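You operate a simulated robot arm through the tools that you are given. There is no shell and no other tool. Be economical: measure what you need, move in short steps, check, and stop when the job is done.

Carry out the task below with a simulated two-armed robot. There is one attempt and no reset: what you move stays moved.

JOB
Uncover and burnish both gold blocks, then set the green-banded one in the green tray.
Fine: lift the clear cover off the pale board onto the cork mat; use the silver-knobbed polishing stone and put it back. The pale board and the other block stay put. Set down upright: polishing stone with silver knob.

The check looks at the end state, three seconds after you hand in, the way a careful person would. Anything else that was tipped, shoved, dropped, spilled or broken makes it a failure. A push-on lid holds only when it is set on centred and level and pressed home; a screw cap is set on level and turned clockwise until tight.

ROBOT AND FRAMES
Two 7-joint arms with fingered hands on one trunk, on a base that drives. Base frame: it is fixed to the floor where the robot stands at the start and does not move with it; the origin is under the middle of the robot, x ahead of it, y to its left, z up; the surface under the hand at the start is at about z = 0.82. Readings come in m, rad, newtons and seconds.
The left shoulder is at the start at [0.051, 0.152, 1.147], the right one opposite. With the tool pointing down near the work surface each hand reaches from about 0.42 to 0.8 m from the robot's upright axis, wherever it stands, measured 20 degrees to its own side. Places, roughly: green tray of the pale board [0.4, -0.1, 0.8]; middle of the cork mat [0.5, 0.4, 0.8]; pale board with green tray (40x34x2 cm) [0.5, -0.1, 0.8]; top of block with blue band [0.5, 0, 0.9]; top of block with green band [0.5, -0.2, 0.9]. Payload 3.8 kg a hand.
The TCP of each hand is the grasp point between the finger pads, 0.03 m short of the fingertips. In the tool frame z runs along the fingers and y along their closing line. Largest opening 0.104 m; the body of the gripper starts 0.035 m behind the TCP. The gripper is a hand of 5 fingers: y runs from the thumb to the fingers, the wrist lies at [-0.015, -0.104, -0.178] in the tool frame, and closing takes about 1.5 s.
Orientation is told as [roll, pitch, yaw] about the base's x, y, z axes, in that order, counted from this pose: with the fingers straight down and the wrist toward the robot, the tool's x, y and z point along [0, 1, 0], [1, 0, 0] and [0, 0, -1] of the base frame.

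CONTROLS
- The arms move only by the tool apply_moves. It takes "left_rows", "right_rows" or both (then of equal length, played together; a hand with none holds still); each is a list of rows, each a list of 6 numbers: the shift along the tool's x, y, z in units of 25 mm (1.0 is 25 mm), then the turn, a rotation vector about the tool's x, y, z in units of 6 degrees (1.0 is 6 degrees). In form: [[dx, dy, dz, ax, ay, az], ...]. A call has 1 to 12 rows; each row shifts and turns the commanded pose from where the row before left it, along the tool's axes as they then stand. "left_grip" and "right_grip" are, for a hand that has rows, the gripper command, from -1 (fully open) to 1 (shut), values between in proportion, set as the call begins (left out, the last holds). A call with a number of a shift or a turn outside -1 to 1 is refused whole. A row lasts 0.2 s, in which the tool goes at most 0.05 m and 0.15 rad; a call with a longer step from one row to the next is refused whole, and so is a gripper value outside its range. Where a pose cannot be reached the arm comes as near as it can. A force on the tool above 60 N (or 10 N above the force at the start of the call, whichever is more), or a blocked arm, ends the call early, and 0.2 s more pass. Each finger travels about 0.072 m/s and halts on what it meets, pressing with about 33 N; the grip force reading is that of the motor and also rises with nothing between the fingers. The clock runs only during rows and for 0.2 s after the last one: add rows that do not move to give the fingers time. The reply holds the time, the measured pose of the TCP, the force on the tool along the base axes, the opening and the grip force, in the units named above and with some noise, with the torque about the TCP (base axes, N m) and any sound that the robot's microphone picked up.
- Cameras (640 x 400 px; columns grow to the right, rows downward): "scene" is now at [0.155, -0.0255, 1.2933]; the picture's right is [-0.24, -0.97, 0.03], its down [-0.64, 0.14, -0.75] and it looks along [0.72, -0.21, -0.66] (base axes); focal length 214 px, centre (320, 200). "left" rides on the left gripper at [-0.08, -0.078, -0.141] in its tool frame; the picture's right is [-0.78, -0.30, 0.56], its down [0.53, -0.78, 0.33] and it looks along [0.33, 0.56, 0.76] (tool axes); focal length 247 px, centre (320, 200). "right" rides on the right gripper at [0.08, -0.078, -0.141] in its tool frame; the picture's right is [-0.78, 0.30, -0.56], its down [-0.53, -0.78, 0.33] and it looks along [-0.33, 0.56, 0.76] (tool axes); focal length 247 px, centre (320, 200). There is no depth. A picture from a camera that has moved, and an enlarged one, comes with that camera's place and axes in the base frame and with its lens. The place of the scene camera against the robot may be out by one fixed shift of up to 0.012 m in any direction.
- camera(camera): a new picture of that camera. The clock stands still meanwhile.
- move_column(by): slides the trunk up (or, below 0, down) by that many m; the arms and the scene camera ride with it, the base frame stays. It gives what a move gives, with no picture.
- base_move(legs): drives the robot by 1 to 6 legs, each [ahead, left, turn to the left] in m, m and rad, along the robot's own axes; the way and the turn of a leg run together, so that a leg with both is an arc; at most 1.5 m and 3.142 rad a leg. The arms and the cameras ride along, it lands a little off, and it stops where it bumps. It gives what a move gives.
- curl_fingers(index, middle, ring, little, thumb_bend, thumb_turn, hand): sets how far each is bent, from 0 (flat) to 1 (curled in); at 0.3 the hand is open as for a grip, at 0.7 the pads meet at the TCP. One left out holds its place. A second passes; each finger stops where it meets its share of the squeeze, and holds until it gets a number again. A gripper value or a shape takes the hand back. It gives what a move gives, with no picture; readings hold the bend of each and the force on index, middle, ring, little, thumb and palm. thumb_turn goes from beside the hand (0) to across from the fingers (1), as for a grip.
- grasp_type(shape, hand): the hand has 5 fingers and takes this shape, open, in about a second: jaw (thumb against the fingers, like two jaws); tri (thumb and two fingers); tip (a fingertip pinch); poke (one finger out to press); point (the index stretched); flat (the hand flat); cup (the hand cupped); fist (a fist). The gripper value then closes the fingers along that shape, each until it touches; the sizes above hold for jaw. It gives what a move gives, with no picture.
- pan_tilt(pan, tilt): turns the head with the scene camera to pan (to the left, within 1.396 rad either way) and tilt (down, from -0.506 to 1.204), counted from straight ahead of the robot. It gives what a move gives.
- enlarge(camera, box): a new picture of the part [left, top, right, bottom] of that camera's present view, enlarged. The clock stands still meanwhile.
- sign_off(): hands the job in; it is judged then, once.

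Go step by step. Nothing tells you exact positions but the pictures and the camera data: compare them with the known pose of the tool, close in by small moves and look again before you grip or let go. The budget is 120 turns and 100 pictures, counting those below and the enlarged ones. Unless the task says otherwise, let go and move clear before handing in, and close with one line.

The tools are called after "Request:" by a JSON object that holds its "fn" and its "kwargs". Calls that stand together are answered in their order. apply_moves: Moves the arms, as the interface text tells. Its arguments: {"type":"object","properties":{"left_rows":{"type":"array"},"left_grip":{"type":"number"},"right_rows":{"type":"array"},"right_grip":{"type":"number"}},"required":[]} The other tools are called the same way: move_column (by) slides the trunk up or down; grasp_type (shape, hand) gives the hand a shape; curl_fingers (index, middle, ring, little, thumb_bend, thumb_turn, hand) moves the fingers one by one; base_move (legs) drives the base; pan_tilt (pan, tilt) turns the head that bears the scene camera; camera (camera) takes a picture; enlarge (camera, box) takes an enlarged picture of a part of a camera's view; sign_off () hands the job in.

At the start:

```text
clock: 0.0
left_ee_pos: [0.5556, 0.1964, 1.138]
left_ee_rot: [-0.001, 0.002, 0.0]
left_wrist_force: [-0.5, -0.1, 0.1]
left_torque: [0.04, -0.02, 0.01]
left_grip_width: 0.1036
left_grip_force: 0.0
left_shape: jaw
left_bend: [0.3, 0.3, 0.3, 0.3, 0.3, 0.98]
left_finger forces: [0.0, 0.0, 0.0, 0.0, 0.0, 0.1]
right_ee_pos: [0.483, -0.3177, 1.1877]
right_ee_rot: [0.0, 0.0, 0.0]
right_wrist_force: [0.0, -0.1, 0.3]
right_torque: [0.01, -0.01, 0.0]
right_grip_width: 0.1035
right_grip_force: 0.0
right_shape: jaw
right_bend: [0.3, 0.3, 0.3, 0.3, 0.3, 0.98]
right_finger forces: [0.0, 0.0, 0.1, 0.0, 0.0, 0.1]
trunk travel left (down, up): [-0.225, 0.231]
robot x, y, heading: [-0.0032, 0.0009, 0.001]
head pan, tilt: [-0.25, 0.579]
```

scene: 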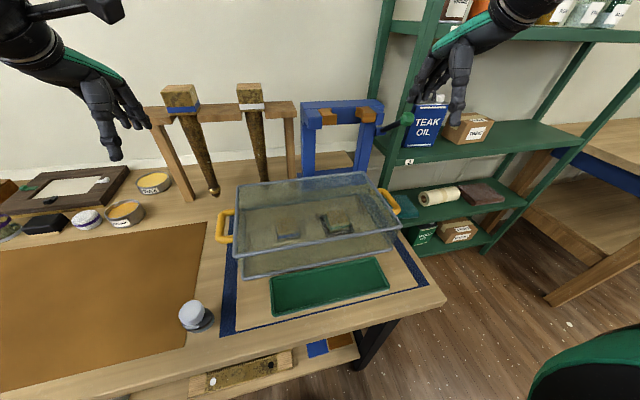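
right: 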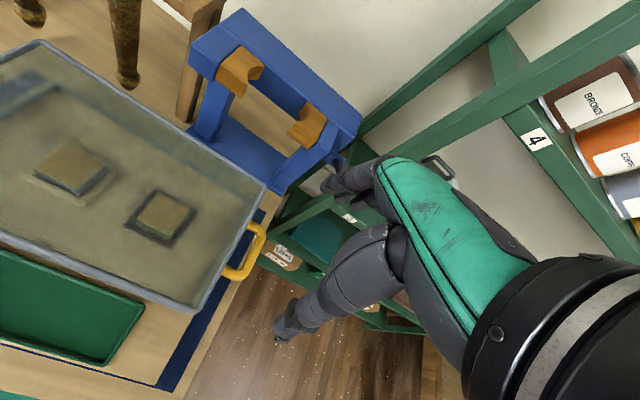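
left: 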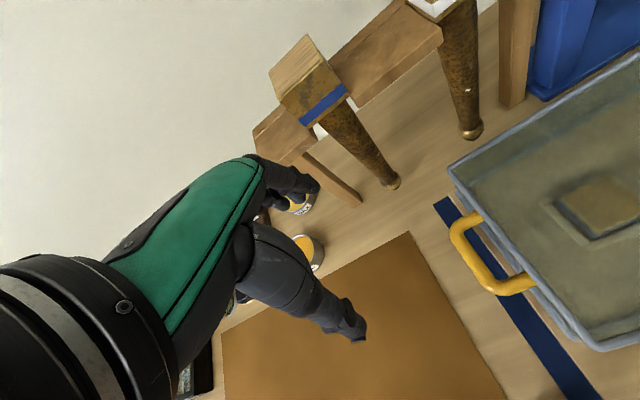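

The clear cover with two yellow handles stands on the pale board, the mat is to the left, and a knobbed stone seems to stand between them. I'll look closer before moving.

Request:
{"fn": "enlarge", "kwargs": {"camera": "scene", "box": [200, 150, 460, 350]}}

Request:
{"fn": "enlarge", "kwargs": {"camera": "scene", "box": [0, 150, 220, 350]}}

Request:
{"fn": "pan_tilt", "kwargs": {"pan": 0.4, "tilt": 0.75}}

Request:
{"fn": "camera", "kwargs": {"camera": "scene"}}

```text
2.00 times, centred on (330, 250) of scene
camera zoom: at [0.155, -0.0255, 1.2933], right [-0.24, -0.97, 0.03], down [-0.64, 0.14, -0.75], along [0.72, -0.21, -0.66], focal length 429 px, centre (300, 100)
```

zoom: 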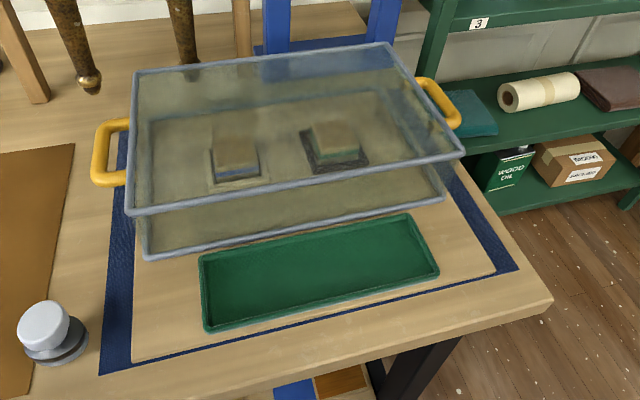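

```text
2.00 times, centred on (110, 250) of scene
camera zoom: at [0.155, -0.0255, 1.2933], right [-0.24, -0.97, 0.03], down [-0.64, 0.14, -0.75], along [0.72, -0.21, -0.66], focal length 429 px, centre (740, 100)
```

zoom: 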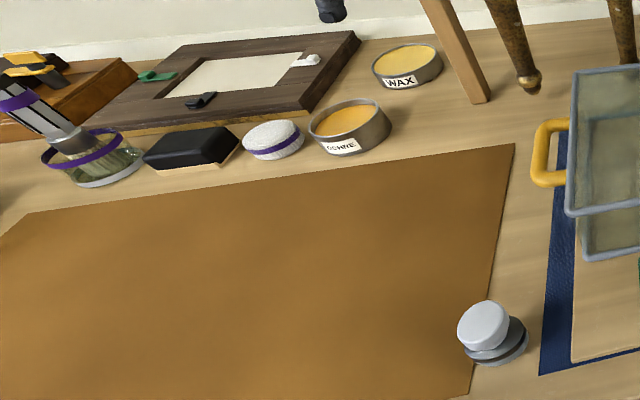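

```text
clock: 1.0
left_ee_pos: [0.5572, 0.1973, 1.1369]
left_ee_rot: [0.0, 0.001, 0.0]
left_wrist_force: [-1.3, 0.4, 0.3]
left_torque: [0.01, 0.0, 0.01]
left_grip_width: 0.1038
left_grip_force: 0.1
left_shape: jaw
left_bend: [0.3, 0.3, 0.3, 0.3, 0.3, 0.98]
left_finger forces: [0.0, 0.0, 0.1, 0.1, 0.0, 0.0]
right_ee_pos: [0.4824, -0.3176, 1.1878]
right_ee_rot: [0.0, 0.0, 0.0]
right_wrist_force: [-0.7, 0.2, -0.1]
right_torque: [-0.01, -0.01, 0.0]
right_grip_width: 0.1037
right_grip_force: 0.0
right_shape: jaw
right_bend: [0.3, 0.3, 0.3, 0.3, 0.3, 0.98]
right_finger forces: [0.0, 0.0, 0.0, 0.0, 0.0, 0.0]
trunk travel left (down, up): [-0.225, 0.231]
robot x, y, heading: [-0.0036, 0.0003, -0.004]
head pan, tilt: [0.4, 0.75]
```

```text
94 pictures are left
camera scene: at [0.1432, 0.0287, 1.2802], right [0.38, -0.92, -0.05], down [-0.73, -0.26, -0.64], along [0.57, 0.28, -0.77], focal length 214 px, centre (320, 200)
```

scene: 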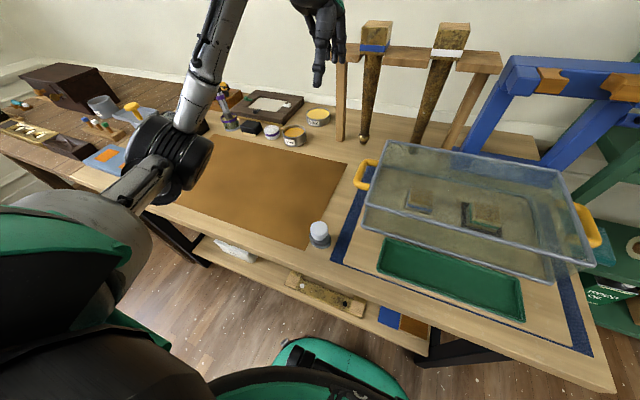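

The cover's centre is near (0.54, -0.12), with its top at z of about 0.93 and handle bars near y = 0.10 and y = -0.34. The silver-knobbed stone is at about (0.36, 0.15). I'll turn both hands so they close across the handle bars, wrists outward.

Request:
{"fn": "apply_moves", "kwargs": {"left_rows": [[0, 0, 0, 0, 0, 1], [0, 0, 0, 0, 0, 1], [0, 0, 0, 0, 0, 1], [0, 0, 0, 0, 0, 1], [0, 0, 0, 0, 0, 1], [0, 0, 0, 0, 0, 1], [0, 0, 0, 0, 0, 1], [0, 0, 0, 0, 0, 1], [0, 0, 0, 0, 0, 1], [0, 0, 0, 0, 0, 1], [0, 0, 0, 0, 0, 1], [0, 0, 0, 0, 0, 1]], "right_rows": [[0, 0, 0, 0, 0, -1], [0, 0, 0, 0, 0, -1], [0, 0, 0, 0, 0, -1], [0, 0, 0, 0, 0, -1], [0, 0, 0, 0, 0, -1], [0, 0, 0, 0, 0, -1], [0, 0, 0, 0, 0, -1], [0, 0, 0, 0, 0, -1], [0, 0, 0, 0, 0, -1], [0, 0, 0, 0, 0, -1], [0, 0, 0, 0, 0, -1], [0, 0, 0, 0, 0, -1]]}}

Request:
{"fn": "apply_moves", "kwargs": {"left_rows": [[0, 0, 0, 0, 0, 1], [0, 0, 0, 0, 0, 1], [0, 0, 0, 0, 0, 1], [0, 0, 0, 0, 0, 0], [0, 0, 0, 0, 0, 0]], "right_rows": [[0, 0, 0, 0, 0, -1], [0, 0, 0, 0, 0, -1], [0, 0, 0, 0, 0, -1], [0, 0, 0, 0, 0, 0], [0, 0, 0, 0, 0, 0]]}}

Request:
{"fn": "pan_tilt", "kwargs": {"pan": -0.2, "tilt": 0.65}}

Request:
{"fn": "camera", "kwargs": {"camera": "scene"}}

Request:
{"fn": "camera", "kwargs": {"camera": "left"}}

Request:
{"fn": "camera", "kwargs": {"camera": "right"}}

```text
clock: 3.6
left_ee_pos: [0.5557, 0.1968, 1.1379]
left_ee_rot: [-0.002, -0.002, -1.259]
left_wrist_force: [-0.4, -0.7, 0.7]
left_torque: [0.0, -0.01, 0.0]
left_grip_width: 0.1035
left_grip_force: 0.0
left_shape: jaw
left_bend: [0.3, 0.3, 0.3, 0.3, 0.3, 0.98]
left_finger forces: [0.1, 0.1, 0.0, 0.0, 0.1, 0.0]
right_ee_pos: [0.3463, -0.0865, 1.2157]
right_ee_rot: [-0.002, 0.019, 1.171]
right_wrist_force: [-0.6, 0.1, -0.1]
right_torque: [-0.01, 0.04, -0.01]
right_grip_width: 0.1036
right_grip_force: 0.0
right_shape: jaw
right_bend: [0.3, 0.3, 0.3, 0.3, 0.3, 0.98]
right_finger forces: [0.0, 0.0, 0.1, 0.1, 0.1, 0.0]
right hand out of reach, approached as far as the arm can: row 4, 5, 6, 7, 8, 9, 10, 11, 12
trunk travel left (down, up): [-0.225, 0.231]
robot x, y, heading: [0.0035, -0.0004, -0.001]
head pan, tilt: [0.4, 0.75]
```

```text
clock: 4.8
left_ee_pos: [0.5564, 0.1978, 1.1379]
left_ee_rot: [-0.001, 0.0, -1.571]
left_wrist_force: [0.8, 0.6, 0.4]
left_torque: [-0.03, 0.01, 0.0]
left_grip_width: 0.1036
left_grip_force: 0.1
left_shape: jaw
left_bend: [0.3, 0.3, 0.3, 0.3, 0.3, 0.98]
left_finger forces: [0.1, 0.0, 0.0, 0.0, 0.0, 0.0]
right_ee_pos: [0.272, -0.0254, 1.2423]
right_ee_rot: [0.004, 0.018, 1.487]
right_wrist_force: [0.2, -0.2, 0.5]
right_torque: [-0.01, 0.01, -0.02]
right_grip_width: 0.1036
right_grip_force: 0.1
right_shape: jaw
right_bend: [0.3, 0.3, 0.3, 0.3, 0.3, 0.98]
right_finger forces: [0.0, 0.0, 0.1, 0.0, 0.0, 0.0]
right hand out of reach, approached as far as the arm can: row 1, 2, 3
trunk travel left (down, up): [-0.225, 0.231]
robot x, y, heading: [0.0017, 0.0006, -0.001]
head pan, tilt: [0.4, 0.75]
```

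```text
clock: 5.8
left_ee_pos: [0.5558, 0.1969, 1.1381]
left_ee_rot: [-0.002, 0.001, -1.572]
left_wrist_force: [0.1, 1.0, -0.3]
left_torque: [-0.02, 0.02, 0.03]
left_grip_width: 0.1041
left_grip_force: 0.0
left_shape: jaw
left_bend: [0.3, 0.3, 0.3, 0.3, 0.3, 0.98]
left_finger forces: [0.0, 0.0, 0.0, 0.0, 0.0, 0.1]
right_ee_pos: [0.2713, -0.0248, 1.2411]
right_ee_rot: [0.003, 0.018, 1.485]
right_wrist_force: [0.2, 0.2, 0.1]
right_torque: [-0.01, 0.01, 0.0]
right_grip_width: 0.1038
right_grip_force: 0.0
right_shape: jaw
right_bend: [0.3, 0.3, 0.3, 0.3, 0.3, 0.98]
right_finger forces: [0.0, 0.0, 0.0, 0.1, 0.1, 0.0]
trunk travel left (down, up): [-0.225, 0.231]
robot x, y, heading: [-0.0007, -0.0005, 0.003]
head pan, tilt: [-0.201, 0.649]
```

```text
93 pictures are left
camera scene: at [0.1531, -0.0207, 1.2875], right [-0.2, -0.98, 0.03], down [-0.7, 0.12, -0.7], along [0.69, -0.16, -0.71], focal length 214 px, centre (320, 200)
```

scene: 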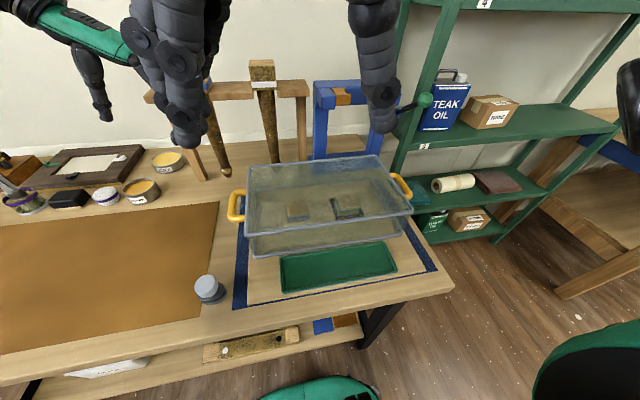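

```text
92 pictures are left
camera left: at [0.4783, 0.2759, 1.2796], right [-0.78, 0.3, -0.56], down [0.53, 0.78, -0.33], along [0.33, -0.56, -0.76], focal length 247 px, centre (320, 200)
```

left: 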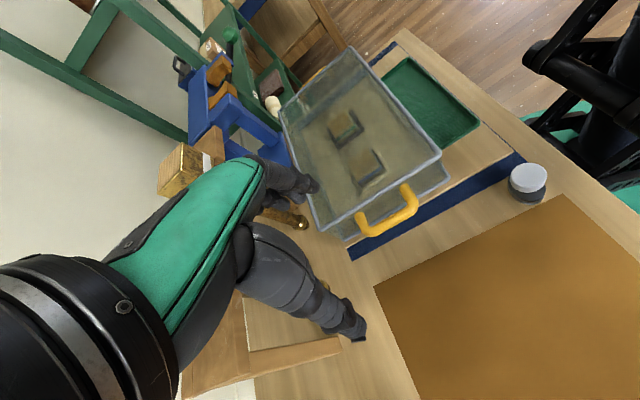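

```text
91 pictures are left
camera right: at [0.1861, -0.0927, 1.3843], right [0.8, 0.24, 0.55], down [0.47, -0.83, -0.32], along [0.38, 0.51, -0.77], focal length 247 px, centre (320, 200)
```

right: 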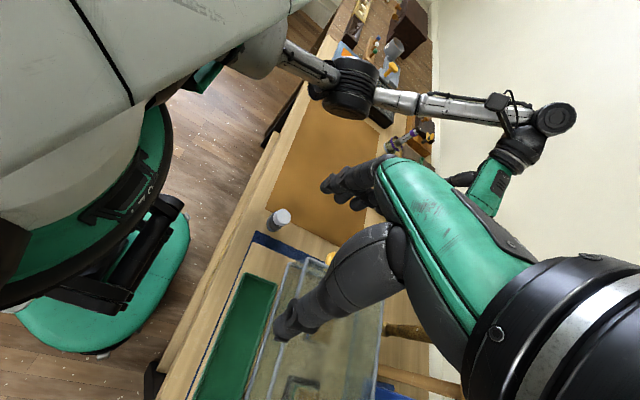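

The left hand turned fine. The right hand's turn was beyond its reach there, so I'll drive right to centre on the cover and bring the right hand forward and lower.

Request:
{"fn": "base_move", "kwargs": {"legs": [[0, -0.12, 0]]}}

Request:
{"fn": "apply_moves", "kwargs": {"right_rows": [[-1, 0, 0, 0, 0, 0], [-1, 0, 0, 0, 0, 0], [-1, 0, 0, 0, 0, 0], [-1, 0, 0, 0, 0, 0], [0, 0, 0, 0, 0, 0], [0, 0, 0, 0, 0, 0]]}}

```text
clock: 7.1
left_ee_pos: [0.5555, 0.0767, 1.1367]
left_ee_rot: [-0.002, -0.001, -1.57]
left_wrist_force: [0.4, -0.4, -0.3]
left_torque: [0.01, 0.0, -0.02]
left_grip_width: 0.1034
left_grip_force: 0.1
left_shape: jaw
left_bend: [0.3, 0.3, 0.3, 0.3, 0.3, 0.98]
left_finger forces: [0.0, 0.0, 0.0, 0.0, 0.0, 0.1]
right_ee_pos: [0.2718, -0.1451, 1.2423]
right_ee_rot: [0.003, 0.019, 1.487]
right_wrist_force: [-0.4, 0.4, -0.3]
right_torque: [0.01, 0.01, 0.01]
right_grip_width: 0.1038
right_grip_force: 0.0
right_shape: jaw
right_bend: [0.3, 0.3, 0.3, 0.3, 0.3, 0.98]
right_finger forces: [0.1, 0.0, 0.1, 0.0, 0.0, 0.0]
trunk travel left (down, up): [-0.225, 0.231]
robot x, y, heading: [-0.0004, -0.122, -0.003]
head pan, tilt: [-0.201, 0.649]
```

```text
clock: 8.5
left_ee_pos: [0.5558, 0.0757, 1.1382]
left_ee_rot: [-0.001, -0.001, -1.57]
left_wrist_force: [-0.2, -0.1, 0.1]
left_torque: [0.01, -0.01, 0.0]
left_grip_width: 0.1037
left_grip_force: 0.1
left_shape: jaw
left_bend: [0.3, 0.3, 0.3, 0.3, 0.3, 0.98]
left_finger forces: [0.0, 0.1, 0.0, 0.1, 0.1, 0.0]
right_ee_pos: [0.2929, -0.1253, 1.2571]
right_ee_rot: [0.003, 0.02, 1.484]
right_wrist_force: [0.4, 0.2, 0.2]
right_torque: [-0.02, 0.03, -0.02]
right_grip_width: 0.1038
right_grip_force: 0.0
right_shape: jaw
right_bend: [0.3, 0.3, 0.3, 0.3, 0.3, 0.98]
right_finger forces: [0.1, 0.1, 0.0, 0.1, 0.0, 0.1]
right hand out of reach, approached as far as the arm can: row 1, 2, 3, 4
trunk travel left (down, up): [-0.225, 0.231]
robot x, y, heading: [-0.0002, -0.1206, 0.001]
head pan, tilt: [-0.201, 0.649]
```

The right arm is stuck in an awkward branch. I'll turn it back, mirror the left hand's starting position, then turn again.

Request:
{"fn": "apply_moves", "kwargs": {"right_rows": [[0, 0, 0, 0, 0, 1], [0, 0, 0, 0, 0, 1], [0, 0, 0, 0, 0, 1], [0, 0, 0, 0, 0, 1], [0, 0, 0, 0, 0, 1], [0, 0, 0, 0, 0, 1], [0, 0, 0, 0, 0, 1], [0, 0, 0, 0, 0, 1], [0, 0, 0, 0, 0, 1], [0, 0, 0, 0, 0, 1], [0, 0, 0, 0, 0, 1], [0, 0, 0, 0, 0, 1]]}}

Request:
{"fn": "apply_moves", "kwargs": {"right_rows": [[0, 0, 0, 0, 0, 1], [0, 0, 0, 0, 0, 1], [0, 0, 0, 0, 0, 1], [0, 0, 0, 0, 0, 0], [0, 0, 0, 0, 0, 0]]}}

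```text
clock: 11.1
left_ee_pos: [0.5583, 0.0768, 1.1366]
left_ee_rot: [-0.005, 0.0, -1.568]
left_wrist_force: [0.5, 0.0, -0.7]
left_torque: [0.02, -0.02, 0.0]
left_grip_width: 0.1038
left_grip_force: 0.0
left_shape: jaw
left_bend: [0.3, 0.3, 0.3, 0.3, 0.3, 0.98]
left_finger forces: [0.1, 0.0, 0.0, 0.0, 0.0, 0.0]
right_ee_pos: [0.2947, -0.1255, 1.2558]
right_ee_rot: [-0.016, 0.008, 0.23]
right_wrist_force: [0.0, -0.4, -1.3]
right_torque: [-0.02, 0.02, -0.03]
right_grip_width: 0.104
right_grip_force: 0.2
right_shape: jaw
right_bend: [0.3, 0.3, 0.3, 0.3, 0.3, 0.98]
right_finger forces: [0.0, 0.0, 0.0, 0.1, 0.1, 0.1]
trunk travel left (down, up): [-0.225, 0.231]
robot x, y, heading: [-0.0006, -0.1229, 0.003]
head pan, tilt: [-0.201, 0.649]
```

```text
clock: 12.3
left_ee_pos: [0.5558, 0.0773, 1.1377]
left_ee_rot: [-0.001, 0.001, -1.569]
left_wrist_force: [-0.3, 1.0, 0.0]
left_torque: [-0.01, 0.02, 0.02]
left_grip_width: 0.1038
left_grip_force: 0.1
left_shape: jaw
left_bend: [0.3, 0.3, 0.3, 0.3, 0.3, 0.98]
left_finger forces: [0.0, 0.0, 0.0, 0.0, 0.0, 0.1]
right_ee_pos: [0.3198, -0.1646, 1.2969]
right_ee_rot: [-0.013, 0.001, -0.086]
right_wrist_force: [0.5, -0.9, 0.3]
right_torque: [0.03, 0.01, -0.03]
right_grip_width: 0.1037
right_grip_force: 0.2
right_shape: jaw
right_bend: [0.3, 0.3, 0.3, 0.3, 0.3, 0.98]
right_finger forces: [0.1, 0.0, 0.0, 0.0, 0.0, 0.0]
right hand out of reach, approached as far as the arm can: row 1, 2, 3
trunk travel left (down, up): [-0.225, 0.231]
robot x, y, heading: [0.0013, -0.1223, -0.002]
head pan, tilt: [-0.201, 0.649]
```

Request:
{"fn": "apply_moves", "kwargs": {"right_rows": [[-0.6, 0.94, 0.64, 0, 0, -0.8], [-0.6, 0.94, 0.64, 0, 0, 0], [-0.6, 0.94, 0.64, 0, 0, 0], [-0.6, 0.94, 0.64, 0, 0, 0], [-0.6, 0.94, 0.64, 0, 0, 0], [-0.6, 0.94, 0.64, 0, 0, 0], [-0.6, 0.94, 0.64, 0, 0, 0], [-0.6, 0.94, 0.64, 0, 0, 0], [-0.6, 0.94, 0.64, 0, 0, 0], [-0.6, 0.94, 0.64, 0, 0, 0], [0, 0, 0, 0, 0, 0]]}}

```text
clock: 14.7
left_ee_pos: [0.5554, 0.0772, 1.1373]
left_ee_rot: [0.0, 0.002, -1.569]
left_wrist_force: [0.2, -0.6, 0.4]
left_torque: [0.01, -0.03, 0.02]
left_grip_width: 0.1034
left_grip_force: 0.0
left_shape: jaw
left_bend: [0.3, 0.3, 0.3, 0.3, 0.3, 0.98]
left_finger forces: [0.1, 0.1, 0.1, 0.0, 0.0, 0.1]
right_ee_pos: [0.553, -0.3199, 1.1401]
right_ee_rot: [-0.019, 0.005, 0.0]
right_wrist_force: [-1.5, 0.9, 0.8]
right_torque: [-0.03, 0.01, -0.01]
right_grip_width: 0.1036
right_grip_force: 0.1
right_shape: jaw
right_bend: [0.3, 0.3, 0.3, 0.3, 0.3, 0.98]
right_finger forces: [0.1, 0.0, 0.0, 0.0, 0.0, 0.0]
trunk travel left (down, up): [-0.225, 0.231]
robot x, y, heading: [0.0057, -0.124, 0.004]
head pan, tilt: [-0.201, 0.649]
```

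Request:
{"fn": "apply_moves", "kwargs": {"right_rows": [[0, 0, 0, 0, 0.18, 0], [0, 0, 0, 0, 0, -1], [0, 0, 0, 0, 0, -1], [0, 0, 0, 0, 0, -1], [0, 0, 0, 0, 0, -1], [0, 0, 0, 0, 0, -1], [0, 0, 0, 0, 0, -1], [0, 0, 0, 0, 0, -1], [0, 0, 0, 0, 0, -1], [0, 0, 0, 0, 0, -1]]}}

Request:
{"fn": "apply_moves", "kwargs": {"right_rows": [[0, 0, 0, 0, 0, -1], [0, 0, 0, 0, 0, -1], [0, 0, 0, 0, 0, -1], [0, 0, 0, 0, 0, -1], [0, 0, 0, 0, 0, -1], [0, 0, 0, 0, 0, -1], [0, 0, 0, 0, 0, 0], [0, 0, 0, 0, 0, 0]]}}

Request:
{"fn": "camera", "kwargs": {"camera": "scene"}}

Request:
{"fn": "camera", "kwargs": {"camera": "right"}}

Request:
{"fn": "camera", "kwargs": {"camera": "left"}}

```text
clock: 16.9
left_ee_pos: [0.5574, 0.074, 1.1373]
left_ee_rot: [-0.002, 0.0, -1.569]
left_wrist_force: [-0.4, -0.3, -0.1]
left_torque: [0.02, -0.02, 0.03]
left_grip_width: 0.1038
left_grip_force: 0.1
left_shape: jaw
left_bend: [0.3, 0.3, 0.3, 0.3, 0.3, 0.98]
left_finger forces: [0.1, 0.0, 0.0, 0.0, 0.1, 0.0]
right_ee_pos: [0.5391, -0.2905, 1.1346]
right_ee_rot: [0.002, 0.006, 0.668]
right_wrist_force: [0.3, -0.2, 0.9]
right_torque: [0.0, -0.01, -0.02]
right_grip_width: 0.1037
right_grip_force: 0.1
right_shape: jaw
right_bend: [0.3, 0.3, 0.3, 0.3, 0.3, 0.98]
right_finger forces: [0.1, 0.0, 0.0, 0.1, 0.0, 0.1]
right hand out of reach, approached as far as the arm can: row 7, 8, 9, 10
trunk travel left (down, up): [-0.225, 0.231]
robot x, y, heading: [-0.0029, -0.1259, 0.002]
head pan, tilt: [-0.201, 0.649]
```

```text
clock: 18.7
left_ee_pos: [0.5563, 0.0764, 1.1382]
left_ee_rot: [-0.002, 0.001, -1.569]
left_wrist_force: [-0.2, 0.1, 0.6]
left_torque: [0.01, 0.01, 0.04]
left_grip_width: 0.1038
left_grip_force: 0.0
left_shape: jaw
left_bend: [0.3, 0.3, 0.3, 0.3, 0.3, 0.98]
left_finger forces: [0.0, 0.0, 0.1, 0.0, 0.1, 0.0]
right_ee_pos: [0.5378, -0.2899, 1.135]
right_ee_rot: [0.002, 0.005, 0.67]
right_wrist_force: [-0.8, 1.2, -0.3]
right_torque: [0.01, 0.01, 0.02]
right_grip_width: 0.1039
right_grip_force: 0.0
right_shape: jaw
right_bend: [0.3, 0.3, 0.3, 0.3, 0.3, 0.98]
right_finger forces: [0.0, 0.0, 0.1, 0.1, 0.0, 0.0]
right hand out of reach, approached as far as the arm can: row 1, 2, 3, 4, 5, 6
trunk travel left (down, up): [-0.225, 0.231]
robot x, y, heading: [0.0015, -0.1222, 0.001]
head pan, tilt: [-0.201, 0.649]
```

```text
90 pictures are left
camera scene: at [0.1532, -0.1427, 1.2875], right [-0.2, -0.98, 0.03], down [-0.7, 0.12, -0.7], along [0.69, -0.16, -0.71], focal length 214 px, centre (320, 200)
```

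scene: 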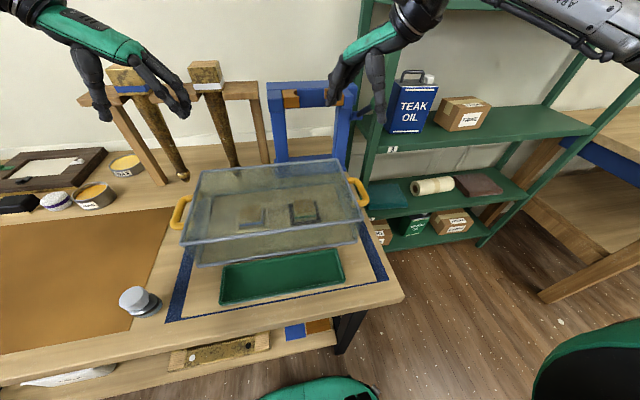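

```text
89 pictures are left
camera right: at [0.4276, -0.2751, 1.2764], right [0.72, -0.42, 0.55], down [-0.28, -0.9, -0.33], along [0.64, 0.08, -0.77], focal length 247 px, centre (320, 200)
```

right: 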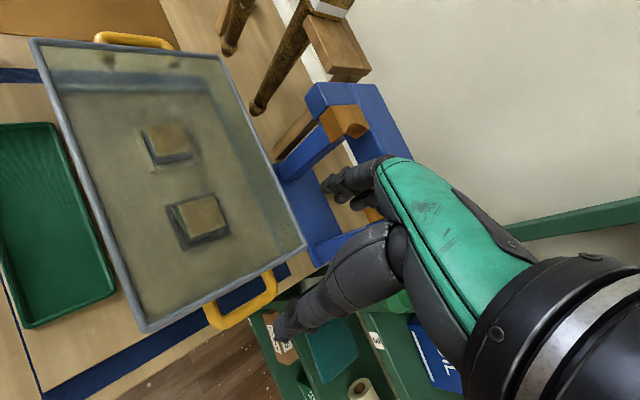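

```text
88 pictures are left
camera left: at [0.478, 0.1545, 1.2796], right [-0.78, 0.29, -0.56], down [0.53, 0.78, -0.33], along [0.33, -0.56, -0.76], focal length 247 px, centre (320, 200)
```

left: 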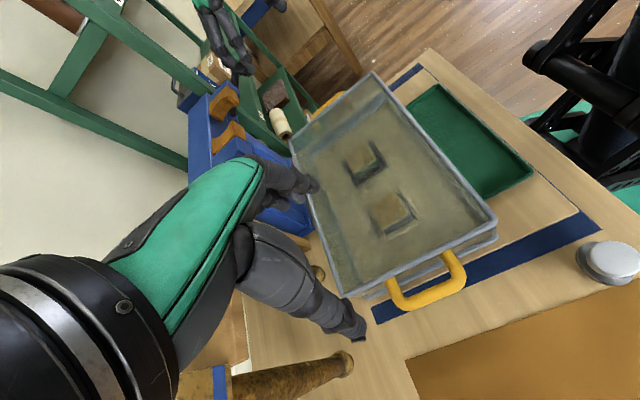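

The right arm stops at yaw 0.67 at this height. I'll lower it towards handle height, outside the cover, and try turning further there.

Request:
{"fn": "apply_moves", "kwargs": {"right_rows": [[-0.5, -0.4, 0.84, 0, 0, 0], [-0.5, -0.4, 0.84, 0, 0, 0], [-0.5, -0.4, 0.84, 0, 0, 0], [-0.5, -0.4, 0.84, 0, 0, 0], [-0.5, -0.4, 0.84, 0, 0, 0], [0, 0, 0, 0, 0, -1], [0, 0, 0, 0, 0, -1], [0, 0, 0, 0, 0, -1], [0, 0, 0, 0, 0, -1], [0, 0, 0, 0, 0, 0]]}}

```text
clock: 20.9
left_ee_pos: [0.556, 0.0759, 1.1379]
left_ee_rot: [-0.002, 0.0, -1.568]
left_wrist_force: [0.5, -0.2, -0.6]
left_torque: [-0.02, -0.02, 0.0]
left_grip_width: 0.1035
left_grip_force: 0.1
left_shape: jaw
left_bend: [0.3, 0.3, 0.3, 0.3, 0.3, 0.98]
left_finger forces: [0.1, 0.0, 0.0, 0.0, 0.0, 0.1]
right_ee_pos: [0.4175, -0.1834, 1.0123]
right_ee_rot: [-0.003, 0.006, 1.075]
right_wrist_force: [-0.8, 0.6, -0.2]
right_torque: [0.02, 0.0, 0.0]
right_grip_width: 0.1037
right_grip_force: 0.0
right_shape: jaw
right_bend: [0.3, 0.3, 0.3, 0.3, 0.3, 0.98]
right_finger forces: [0.0, 0.1, 0.0, 0.1, 0.1, 0.1]
right hand out of reach, approached as far as the arm can: row 1, 2, 3, 4, 5, 6, 7, 8, 9
trunk travel left (down, up): [-0.225, 0.231]
robot x, y, heading: [0.0008, -0.1196, 0.005]
head pan, tilt: [-0.201, 0.649]
```

That branch doesn't allow yaw +90. I'll try the other direction, yaw -90 with the thumb on the inside of the handle.

Request:
{"fn": "apply_moves", "kwargs": {"right_rows": [[0, 0, -0.5, 0, 0, 1], [0, 0, -0.5, 0, 0, 1], [0, 0, -0.5, 0, 0, 1], [0, 0, -0.5, 0, 0, 1], [0, 0, -0.5, 0, 0, 1], [0, 0, -0.5, 0, 0, 1], [0, 0, -0.5, 0, 0, 1], [0, 0, -0.5, 0, 0, 1], [0, 0, -0.5, 0, 0, 1], [0, 0, -0.5, 0, 0, 1], [0, 0, 0, 0, 0, 0]]}}

Request:
{"fn": "apply_moves", "kwargs": {"right_rows": [[-1, 0.5, 0, 0, 0, 0], [-1, 0.5, 0, 0, 0, 0], [-1, 0.5, 0, 0, 0, 0], [-1, 0.5, 0, 0, 0, 0], [-1, 0.5, 0, 0, 0, 0], [0, 0, 0, 0, 0, 1], [0, 0, 0, 0, 0, 1], [0, 0, 0, 0, 0, 1], [0, 0, 0, 0, 0, 1], [0, 0, 0, 0, 0, 1], [0, 0, 0, 0, 0, 1], [0, 0, 0, 0, 0, 1]]}}

Request:
{"fn": "apply_moves", "kwargs": {"right_rows": [[0, 0, 0, 0, 0, 1], [0, 0, 0, 0, 0, 1], [0, 0, 0, 0, 0, 1], [0, 0, 0, 0, 0, 1], [0, 0, 0, 0, 0, 1], [0, 0, 0, 0, 0, 1], [0, 0, 0, 0, 0, 1], [0, 0, 0, 0, 0, 1], [0, 0, 0, 0, 0, 0]]}}

```text
clock: 23.3
left_ee_pos: [0.5567, 0.0771, 1.1375]
left_ee_rot: [0.0, 0.0, -1.568]
left_wrist_force: [-0.8, -0.5, -0.1]
left_torque: [0.0, 0.0, 0.01]
left_grip_width: 0.1036
left_grip_force: 0.0
left_shape: jaw
left_bend: [0.3, 0.3, 0.3, 0.3, 0.3, 0.98]
left_finger forces: [0.1, 0.0, 0.0, 0.0, 0.0, 0.0]
right_ee_pos: [0.4186, -0.1821, 1.1387]
right_ee_rot: [-0.001, 0.005, 0.039]
right_wrist_force: [1.1, -0.7, -0.4]
right_torque: [0.01, -0.01, -0.03]
right_grip_width: 0.1039
right_grip_force: 0.1
right_shape: jaw
right_bend: [0.3, 0.3, 0.3, 0.3, 0.3, 0.98]
right_finger forces: [0.0, 0.1, 0.0, 0.0, 0.1, 0.0]
trunk travel left (down, up): [-0.225, 0.231]
robot x, y, heading: [0.0027, -0.1176, 0.001]
head pan, tilt: [-0.201, 0.649]
```

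```text
clock: 25.9
left_ee_pos: [0.5564, 0.0764, 1.137]
left_ee_rot: [-0.002, -0.002, -1.57]
left_wrist_force: [-0.4, 0.2, 0.8]
left_torque: [0.02, 0.01, 0.01]
left_grip_width: 0.1037
left_grip_force: 0.1
left_shape: jaw
left_bend: [0.3, 0.3, 0.3, 0.3, 0.3, 0.98]
left_finger forces: [0.0, 0.0, 0.0, 0.0, 0.1, 0.1]
right_ee_pos: [0.487, -0.3042, 1.139]
right_ee_rot: [-0.005, 0.002, -0.695]
right_wrist_force: [-0.2, 0.8, 0.3]
right_torque: [-0.03, -0.03, 0.02]
right_grip_width: 0.104
right_grip_force: 0.0
right_shape: jaw
right_bend: [0.3, 0.3, 0.3, 0.3, 0.3, 0.98]
right_finger forces: [0.0, 0.0, 0.1, 0.1, 0.1, 0.1]
trunk travel left (down, up): [-0.225, 0.231]
robot x, y, heading: [-0.0001, -0.1269, 0.005]
head pan, tilt: [-0.201, 0.649]
```

```text
clock: 27.9
left_ee_pos: [0.556, 0.0764, 1.1371]
left_ee_rot: [-0.003, 0.001, -1.57]
left_wrist_force: [0.3, -0.1, -0.3]
left_torque: [-0.02, 0.0, -0.03]
left_grip_width: 0.1037
left_grip_force: 0.1
left_shape: jaw
left_bend: [0.3, 0.3, 0.3, 0.3, 0.3, 0.98]
left_finger forces: [0.1, 0.0, 0.0, 0.0, 0.1, 0.0]
right_ee_pos: [0.4748, -0.3279, 1.1263]
right_ee_rot: [-0.004, 0.0, -1.531]
right_wrist_force: [0.5, -0.8, 0.4]
right_torque: [-0.03, -0.01, -0.02]
right_grip_width: 0.1038
right_grip_force: 0.0
right_shape: jaw
right_bend: [0.3, 0.3, 0.3, 0.3, 0.3, 0.98]
right_finger forces: [0.1, 0.0, 0.0, 0.0, 0.0, 0.0]
right hand out of reach, approached as far as the arm can: row 7, 8
trunk travel left (down, up): [-0.225, 0.231]
robot x, y, heading: [0.0017, -0.1231, 0.006]
head pan, tilt: [-0.201, 0.649]
```

Yaw -90 works for the right hand. I'll measure both handles closely.

Request:
{"fn": "enlarge", "kwargs": {"camera": "left", "box": [320, 220, 520, 345]}}

Request:
{"fn": "camera", "kwargs": {"camera": "right"}}

Request:
{"fn": "enlarge", "kwargs": {"camera": "scene", "box": [150, 130, 410, 292]}}

```text
3.20 times, centred on (420, 282) of left
camera zoom: at [0.4782, 0.1546, 1.2795], right [-0.78, 0.29, -0.56], down [0.53, 0.78, -0.33], along [0.33, -0.56, -0.76], focal length 790 px, centre (0, -64)
```

zoom: 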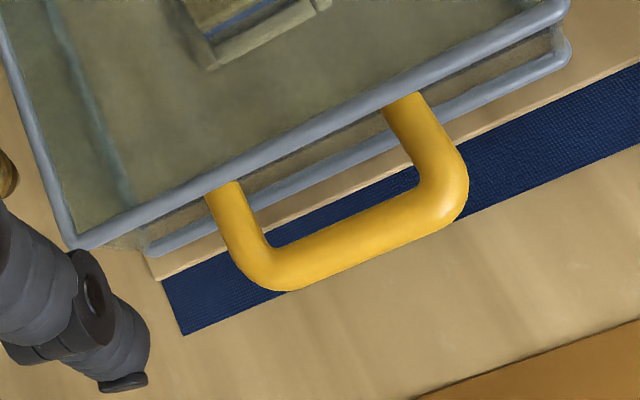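

```text
86 pictures are left
camera right: at [0.5509, -0.2472, 1.2687], right [-0.76, -0.33, 0.56], down [-0.57, 0.76, -0.33], along [-0.32, -0.57, -0.76], focal length 247 px, centre (320, 200)
```

right: 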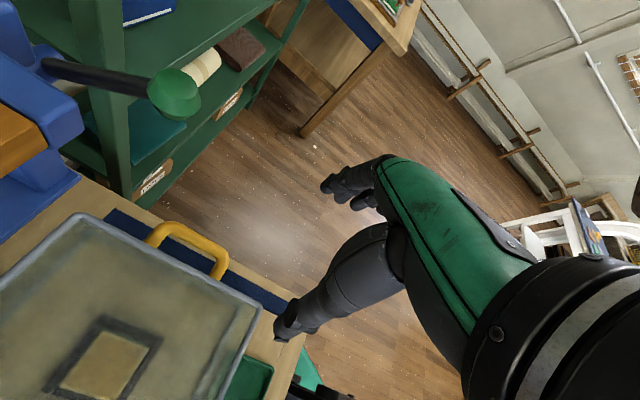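

```text
2.46 times, centred on (280, 211) of scene
camera zoom: at [0.1534, -0.1426, 1.2874], right [-0.2, -0.98, 0.03], down [-0.7, 0.12, -0.7], along [0.69, -0.16, -0.71], focal length 528 px, centre (418, 173)
```

zoom: 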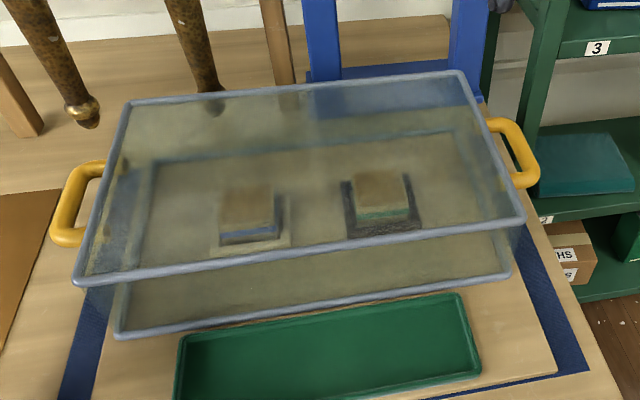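

The handle bars are about 16 mm thick, with an inner gap of about 25 x 64 mm. Only a thumb or two fingers fit inside, so I'll try turning the left hand to yaw +90 to put its thumb inside too.

Request:
{"fn": "apply_moves", "kwargs": {"left_rows": [[0, 0, 0, 0, 0, -1], [0, 0, 0, 0, 0, -1], [0, 0, 0, 0, 0, -1], [0, 0, 0, 0, 0, -1], [0, 0, 0, 0, 0, -1], [0, 0, 0, 0, 0, -1], [0, 0, 0, 0, 0, -1], [0, 0, 0, 0, 0, -1], [0, 0, 0, 0, 0, -1], [0, 0, 0, 0, 0, -1], [0, 0, 0, 0, 0, -1], [0, 0, 0, 0, 0, -1]]}}

Request:
{"fn": "apply_moves", "kwargs": {"left_rows": [[-0.5, 0, 0, 0, 0, -1], [-0.5, 0, 0, 0, 0, -1], [0, 0, 0, 0, 0, -1], [0, 0, 0, 0, 0, -1], [0, 0, 0, 0, 0, -1], [0, 0, 0, 0, 0, -1], [0, 0, 0, 0, 0, -1], [0, 0, 0, 0, 0, -1], [0, 0, 0, 0, 0, -1], [0, 0, 0, 0, 0, -1], [0, 0, 0, 0, 0, -1], [0, 0, 0, 0, 0, -1]]}}

Request:
{"fn": "apply_moves", "kwargs": {"left_rows": [[0, 0, 0, 0, 0, -1], [0, 0, 0, 0, 0, -1], [0, 0, 0, 0, 0, -1], [0, 0, 0, 0, 0, -1], [0, 0, 0, 0, 0, -1], [0, 0, 0, 0, 0, -1], [0, 0, 0, 0, 0, 0]]}}

```text
clock: 30.5
left_ee_pos: [0.557, 0.0766, 1.139]
left_ee_rot: [-0.002, 0.0, -0.309]
left_wrist_force: [0.0, -0.5, 0.1]
left_torque: [0.0, -0.02, 0.0]
left_grip_width: 0.1035
left_grip_force: 0.0
left_shape: jaw
left_bend: [0.3, 0.3, 0.3, 0.3, 0.3, 0.98]
left_finger forces: [0.0, 0.0, 0.0, 0.0, 0.0, 0.0]
right_ee_pos: [0.474, -0.328, 1.1285]
right_ee_rot: [-0.002, 0.0, -1.53]
right_wrist_force: [0.7, 0.0, 0.1]
right_torque: [0.03, 0.02, 0.0]
right_grip_width: 0.1038
right_grip_force: 0.1
right_shape: jaw
right_bend: [0.3, 0.3, 0.3, 0.3, 0.3, 0.98]
right_finger forces: [0.1, 0.0, 0.1, 0.0, 0.1, 0.1]
trunk travel left (down, up): [-0.225, 0.231]
robot x, y, heading: [0.0016, -0.1206, 0.005]
head pan, tilt: [-0.201, 0.649]
```

```text
clock: 33.1
left_ee_pos: [0.5493, 0.0522, 1.1373]
left_ee_rot: [0.0, 0.004, 0.947]
left_wrist_force: [0.6, -0.4, -0.1]
left_torque: [-0.02, 0.01, -0.02]
left_grip_width: 0.1037
left_grip_force: 0.2
left_shape: jaw
left_bend: [0.3, 0.3, 0.3, 0.3, 0.3, 0.98]
left_finger forces: [0.0, 0.0, 0.2, 0.0, 0.0, 0.1]
right_ee_pos: [0.4744, -0.3291, 1.1283]
right_ee_rot: [-0.003, 0.003, -1.528]
right_wrist_force: [0.2, -0.3, 0.9]
right_torque: [0.02, -0.01, -0.02]
right_grip_width: 0.1036
right_grip_force: 0.1
right_shape: jaw
right_bend: [0.3, 0.3, 0.3, 0.3, 0.3, 0.98]
right_finger forces: [0.1, 0.0, 0.0, 0.1, 0.0, 0.0]
trunk travel left (down, up): [-0.225, 0.231]
robot x, y, heading: [-0.0013, -0.1217, 0.005]
head pan, tilt: [-0.201, 0.649]
```

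```text
clock: 34.7
left_ee_pos: [0.5493, 0.0513, 1.1383]
left_ee_rot: [0.0, 0.003, 1.573]
left_wrist_force: [-0.1, -0.4, -0.4]
left_torque: [0.04, 0.0, 0.01]
left_grip_width: 0.1037
left_grip_force: 0.2
left_shape: jaw
left_bend: [0.3, 0.3, 0.3, 0.3, 0.3, 0.98]
left_finger forces: [0.0, 0.1, 0.1, 0.1, 0.0, 0.0]
right_ee_pos: [0.4742, -0.3273, 1.1279]
right_ee_rot: [-0.004, -0.001, -1.529]
right_wrist_force: [-0.2, -0.1, -0.6]
right_torque: [0.0, 0.02, 0.02]
right_grip_width: 0.1039
right_grip_force: 0.1
right_shape: jaw
right_bend: [0.3, 0.3, 0.3, 0.3, 0.3, 0.98]
right_finger forces: [0.0, 0.0, 0.0, 0.1, 0.0, 0.0]
trunk travel left (down, up): [-0.225, 0.231]
robot x, y, heading: [0.0032, -0.1227, 0.002]
head pan, tilt: [-0.201, 0.649]
```

Both hands are now turned thumb-inside. I'll bring them above the handles, half closed, and look.

Request:
{"fn": "apply_moves", "kwargs": {"left_rows": [[0.1, 0.5, 0.8, 0, 0, 0], [0.1, 0.5, 0.8, 0, 0, 0], [0.1, 0.5, 0.8, 0, 0, 0], [0.1, 0.5, 0.8, 0, 0, 0], [0.1, 0.5, 0.8, 0, 0, 0], [0, 0, 0.8, 0, 0, 0], [0, 0, 0.7, 0, 0, 0], [0, 0, 0, 0, 0, 0]], "right_rows": [[0.57, 0.06, 0.7, 0, 0, 0.4], [0.57, 0.06, 0.7, 0, 0, 0], [0.57, 0.06, 0.7, 0, 0, 0], [0.57, 0.06, 0.7, 0, 0, 0], [0.57, 0.06, 0.7, 0, 0, 0], [0, 0, 0.8, 0, 0, 0], [0, 0, 0.8, 0, 0, 0], [0, 0, 0, 0, 0, 0]], "left_grip": 0.1, "right_grip": 0.1}}

Request:
{"fn": "camera", "kwargs": {"camera": "left"}}

Request:
{"fn": "camera", "kwargs": {"camera": "right"}}

Request:
{"fn": "camera", "kwargs": {"camera": "scene"}}

```text
clock: 36.5
left_ee_pos: [0.5367, 0.1142, 1.0007]
left_ee_rot: [0.001, -0.001, 1.572]
left_wrist_force: [0.0, -0.5, -0.6]
left_torque: [0.0, 0.0, -0.01]
left_grip_width: 0.0473
left_grip_force: 0.1
left_shape: jaw
left_bend: [0.74, 0.47, 0.43, 0.42, 0.71, 1.0]
left_finger forces: [0.0, 0.0, 0.1, 0.0, 0.0, 0.1]
right_ee_pos: [0.5346, -0.344, 0.9969]
right_ee_rot: [-0.005, -0.001, -1.571]
right_wrist_force: [0.4, 0.2, -0.3]
right_torque: [-0.02, 0.02, -0.01]
right_grip_width: 0.0474
right_grip_force: 0.1
right_shape: jaw
right_bend: [0.74, 0.47, 0.43, 0.42, 0.71, 1.0]
right_finger forces: [0.0, 0.1, 0.0, 0.0, 0.0, 0.1]
right hand out of reach, approached as far as the arm can: row 1, 4, 5
trunk travel left (down, up): [-0.225, 0.231]
robot x, y, heading: [0.0002, -0.1202, 0.002]
head pan, tilt: [-0.201, 0.649]
```

```text
84 pictures are left
camera left: at [0.6184, 0.0377, 1.1426], right [0.78, -0.29, -0.56], down [-0.53, -0.78, -0.33], along [-0.34, 0.55, -0.76], focal length 247 px, centre (320, 200)
```

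left: 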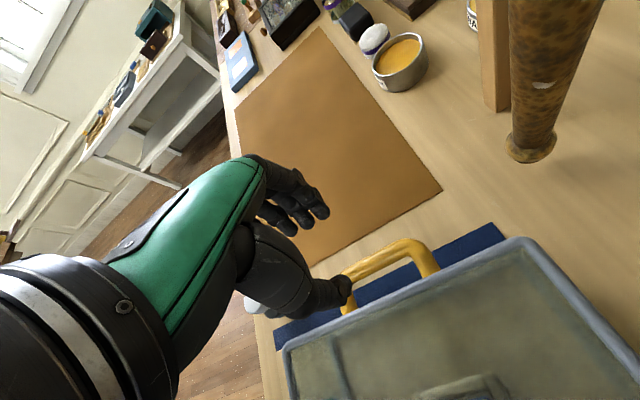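

```text
83 pictures are left
camera right: at [0.6158, -0.2661, 1.1378], right [-0.77, -0.29, 0.56], down [-0.54, 0.78, -0.33], along [-0.34, -0.56, -0.76], focal length 247 px, centre (320, 200)
```

right: 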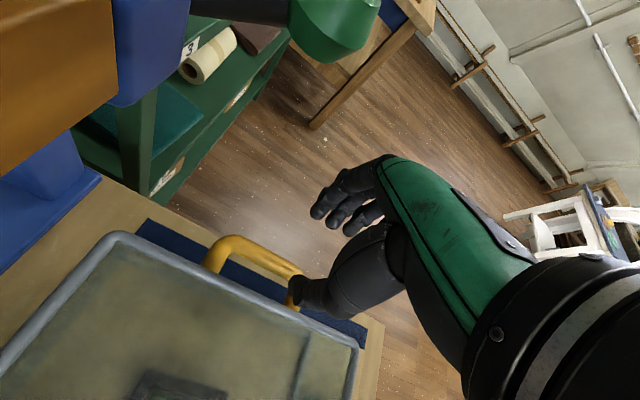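

```text
82 pictures are left
camera scene: at [0.153, -0.1427, 1.2876], right [-0.2, -0.98, 0.03], down [-0.7, 0.12, -0.71], along [0.69, -0.16, -0.71], focal length 214 px, centre (320, 200)
```

scene: 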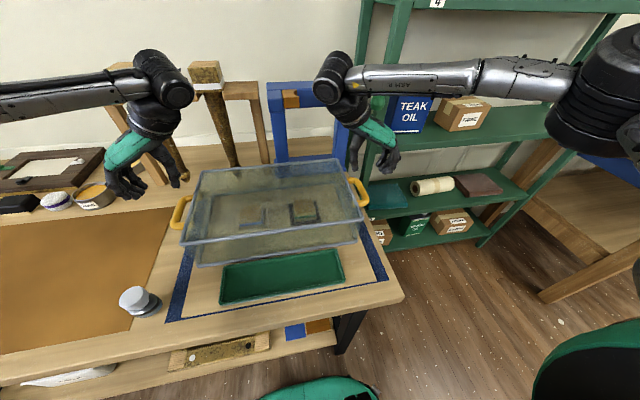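

The handle centres lie about 15 mm further ahead than the hands. I'll drive forward 15 mm, trim y, then lower to z of about 0.935 and check.

Request:
{"fn": "base_move", "kwargs": {"legs": [[0.015, 0, 0]]}}

Request:
{"fn": "apply_moves", "kwargs": {"left_rows": [[0, -0.16, 0.5, 0, 0, 0], [0, 0, 0.5, 0, 0, 0], [0, 0, 0.5, 0, 0, 0], [0, 0, 0.5, 0, 0, 0], [0, 0, 0.4, 0, 0, 0], [0, 0, 0, 0, 0, 0]], "right_rows": [[0, -0.16, 0.5, 0, 0, 0], [0, 0, 0.5, 0, 0, 0], [0, 0, 0.5, 0, 0, 0], [0, 0, 0.5, 0, 0, 0], [0, 0, 0.4, 0, 0, 0], [0, 0, 0, 0, 0, 0]]}}

Request:
{"fn": "camera", "kwargs": {"camera": "left"}}

Request:
{"fn": "camera", "kwargs": {"camera": "right"}}

```text
clock: 37.2
left_ee_pos: [0.5493, 0.114, 1.0027]
left_ee_rot: [-0.002, 0.001, 1.571]
left_wrist_force: [-0.9, 0.6, -0.2]
left_torque: [-0.01, -0.05, 0.04]
left_grip_width: 0.0472
left_grip_force: 0.1
left_shape: jaw
left_bend: [0.74, 0.47, 0.43, 0.42, 0.71, 1.0]
left_finger forces: [0.0, 0.0, 0.0, 0.0, 0.0, 0.0]
right_ee_pos: [0.548, -0.3439, 0.9997]
right_ee_rot: [-0.001, -0.002, -1.574]
right_wrist_force: [-0.7, 0.9, 0.7]
right_torque: [0.01, -0.03, -0.02]
right_grip_width: 0.0472
right_grip_force: 0.0
right_shape: jaw
right_bend: [0.74, 0.47, 0.43, 0.42, 0.71, 1.0]
right_finger forces: [0.0, 0.1, 0.0, 0.1, 0.0, 0.0]
trunk travel left (down, up): [-0.225, 0.231]
robot x, y, heading: [0.0181, -0.1216, 0.005]
head pan, tilt: [-0.201, 0.649]
```

```text
clock: 38.6
left_ee_pos: [0.551, 0.1101, 0.9423]
left_ee_rot: [0.001, -0.001, 1.573]
left_wrist_force: [0.7, 0.6, -0.1]
left_torque: [0.0, 0.03, 0.0]
left_grip_width: 0.0467
left_grip_force: 0.1
left_shape: jaw
left_bend: [0.74, 0.47, 0.43, 0.42, 0.71, 1.0]
left_finger forces: [0.0, 0.0, 0.0, 0.1, 0.2, 0.0]
right_ee_pos: [0.5437, -0.3472, 0.9397]
right_ee_rot: [-0.005, 0.001, -1.572]
right_wrist_force: [-0.5, -0.8, 1.4]
right_torque: [0.02, -0.03, -0.01]
right_grip_width: 0.0471
right_grip_force: 0.0
right_shape: jaw
right_bend: [0.74, 0.47, 0.43, 0.42, 0.71, 1.0]
right_finger forces: [0.0, 0.0, 0.0, 0.1, 0.1, 0.0]
right hand out of reach, approached as far as the arm can: row 3, 5
trunk travel left (down, up): [-0.225, 0.231]
robot x, y, heading: [0.0134, -0.1224, 0.003]
head pan, tilt: [-0.201, 0.649]
```

```text
81 pictures are left
camera left: at [0.6332, 0.0342, 1.0829], right [0.78, -0.29, -0.56], down [-0.53, -0.78, -0.33], along [-0.34, 0.55, -0.76], focal length 247 px, centre (320, 200)
```

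left: 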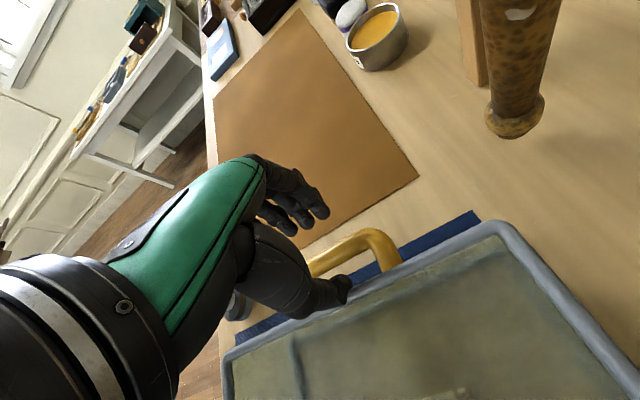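

```text
80 pictures are left
camera right: at [0.6242, -0.2698, 1.0804], right [-0.77, -0.3, 0.56], down [-0.54, 0.78, -0.33], along [-0.34, -0.56, -0.76], focal length 247 px, centre (320, 200)
```

right: 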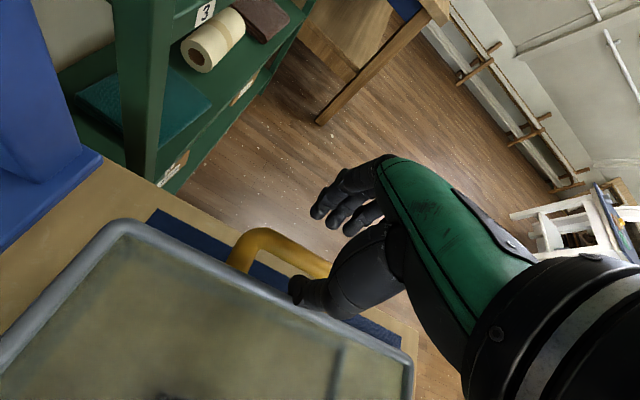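

My estimate puts the bars at y of about 0.112 and -0.343 with z about 0.90, and the rim edges at y of about 0.074 and -0.308. I'll narrow the hands, trim y, and go down so each thumb enters its handle gap.

Request:
{"fn": "apply_moves", "kwargs": {"left_rows": [[0, 0.08, 0, 0, 0, 0], [0, 0, 0, 0, 0, 0], [0, 0, 0, 0, 0, 0], [0, 0, 0.4, 0, 0, 0], [0, 0, 0.4, 0, 0, 0], [0, 0, 0.3, 0, 0, 0], [0, 0, 0, 0, 0, 0]], "right_rows": [[0, -0.16, 0, 0, 0, 0], [0, 0, 0, 0, 0, 0], [0, 0, 0, 0, 0, 0], [0, 0, 0.4, 0, 0, 0], [0, 0, 0.4, 0, 0, 0], [0, 0, 0.2, 0, 0, 0], [0, 0, 0, 0, 0, 0]], "left_grip": 0.35, "right_grip": 0.35}}

Request:
{"fn": "camera", "kwargs": {"camera": "left"}}

Request:
{"fn": "camera", "kwargs": {"camera": "right"}}

Request:
{"fn": "enlarge", "kwargs": {"camera": "scene", "box": [100, 100, 420, 300]}}

```text
clock: 40.2
left_ee_pos: [0.5518, 0.1139, 0.9135]
left_ee_rot: [-0.001, 0.001, 1.575]
left_wrist_force: [-0.3, 3.0, 1.2]
left_torque: [-0.09, -0.01, 0.0]
left_grip_width: 0.0329
left_grip_force: 0.1
left_shape: jaw
left_bend: [0.74, 0.52, 0.5, 0.47, 0.74, 1.0]
left_finger forces: [0.1, 0.0, 0.0, 0.1, 3.4, 0.0]
right_ee_pos: [0.5376, -0.3495, 0.92]
right_ee_rot: [-0.004, -0.001, -1.57]
right_wrist_force: [0.0, 0.0, 0.2]
right_torque: [0.0, -0.02, 0.02]
right_grip_width: 0.0345
right_grip_force: 0.1
right_shape: jaw
right_bend: [0.74, 0.52, 0.5, 0.47, 0.73, 1.0]
right_finger forces: [0.0, 0.0, 0.0, 0.0, 0.1, 0.0]
right hand out of reach, approached as far as the arm can: row 4, 5
trunk travel left (down, up): [-0.225, 0.231]
robot x, y, heading: [0.0136, -0.1215, -0.001]
head pan, tilt: [-0.201, 0.649]
```

```text
79 pictures are left
camera left: at [0.633, 0.0363, 1.0554], right [0.78, -0.29, -0.56], down [-0.53, -0.78, -0.33], along [-0.34, 0.55, -0.76], focal length 247 px, centre (320, 200)
```

left: 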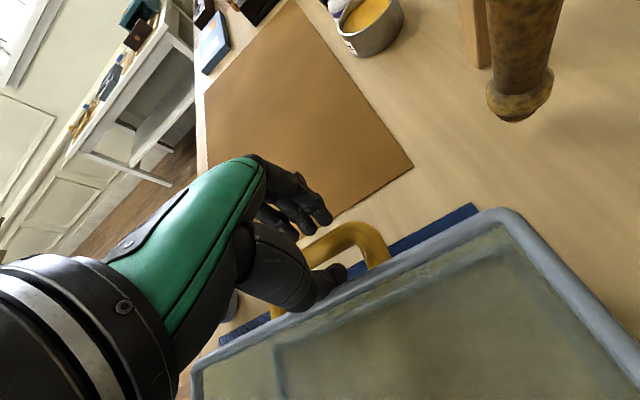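

```text
78 pictures are left
camera right: at [0.6174, -0.2723, 1.0589], right [-0.77, -0.3, 0.56], down [-0.54, 0.78, -0.33], along [-0.34, -0.56, -0.76], focal length 247 px, centre (320, 200)
```

right: 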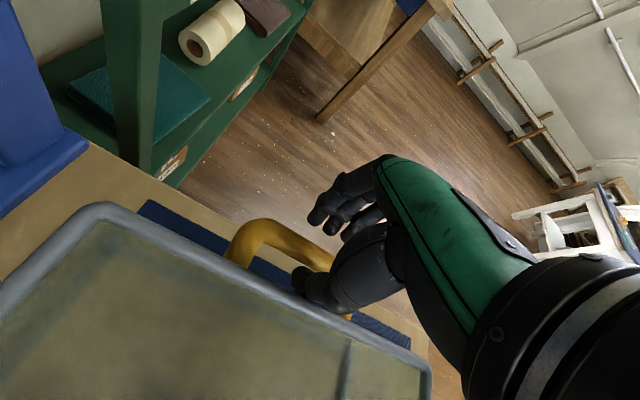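

```text
2.00 times, centred on (260, 200) of scene
camera zoom: at [0.1674, -0.1421, 1.2875], right [-0.2, -0.98, 0.03], down [-0.7, 0.12, -0.71], along [0.69, -0.16, -0.71], focal length 429 px, centre (440, 200)
```

zoom: 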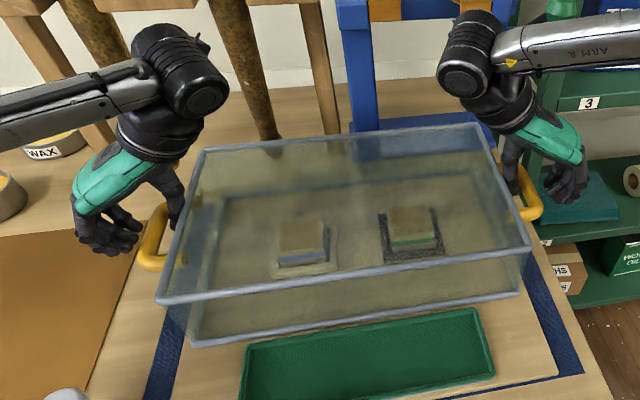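

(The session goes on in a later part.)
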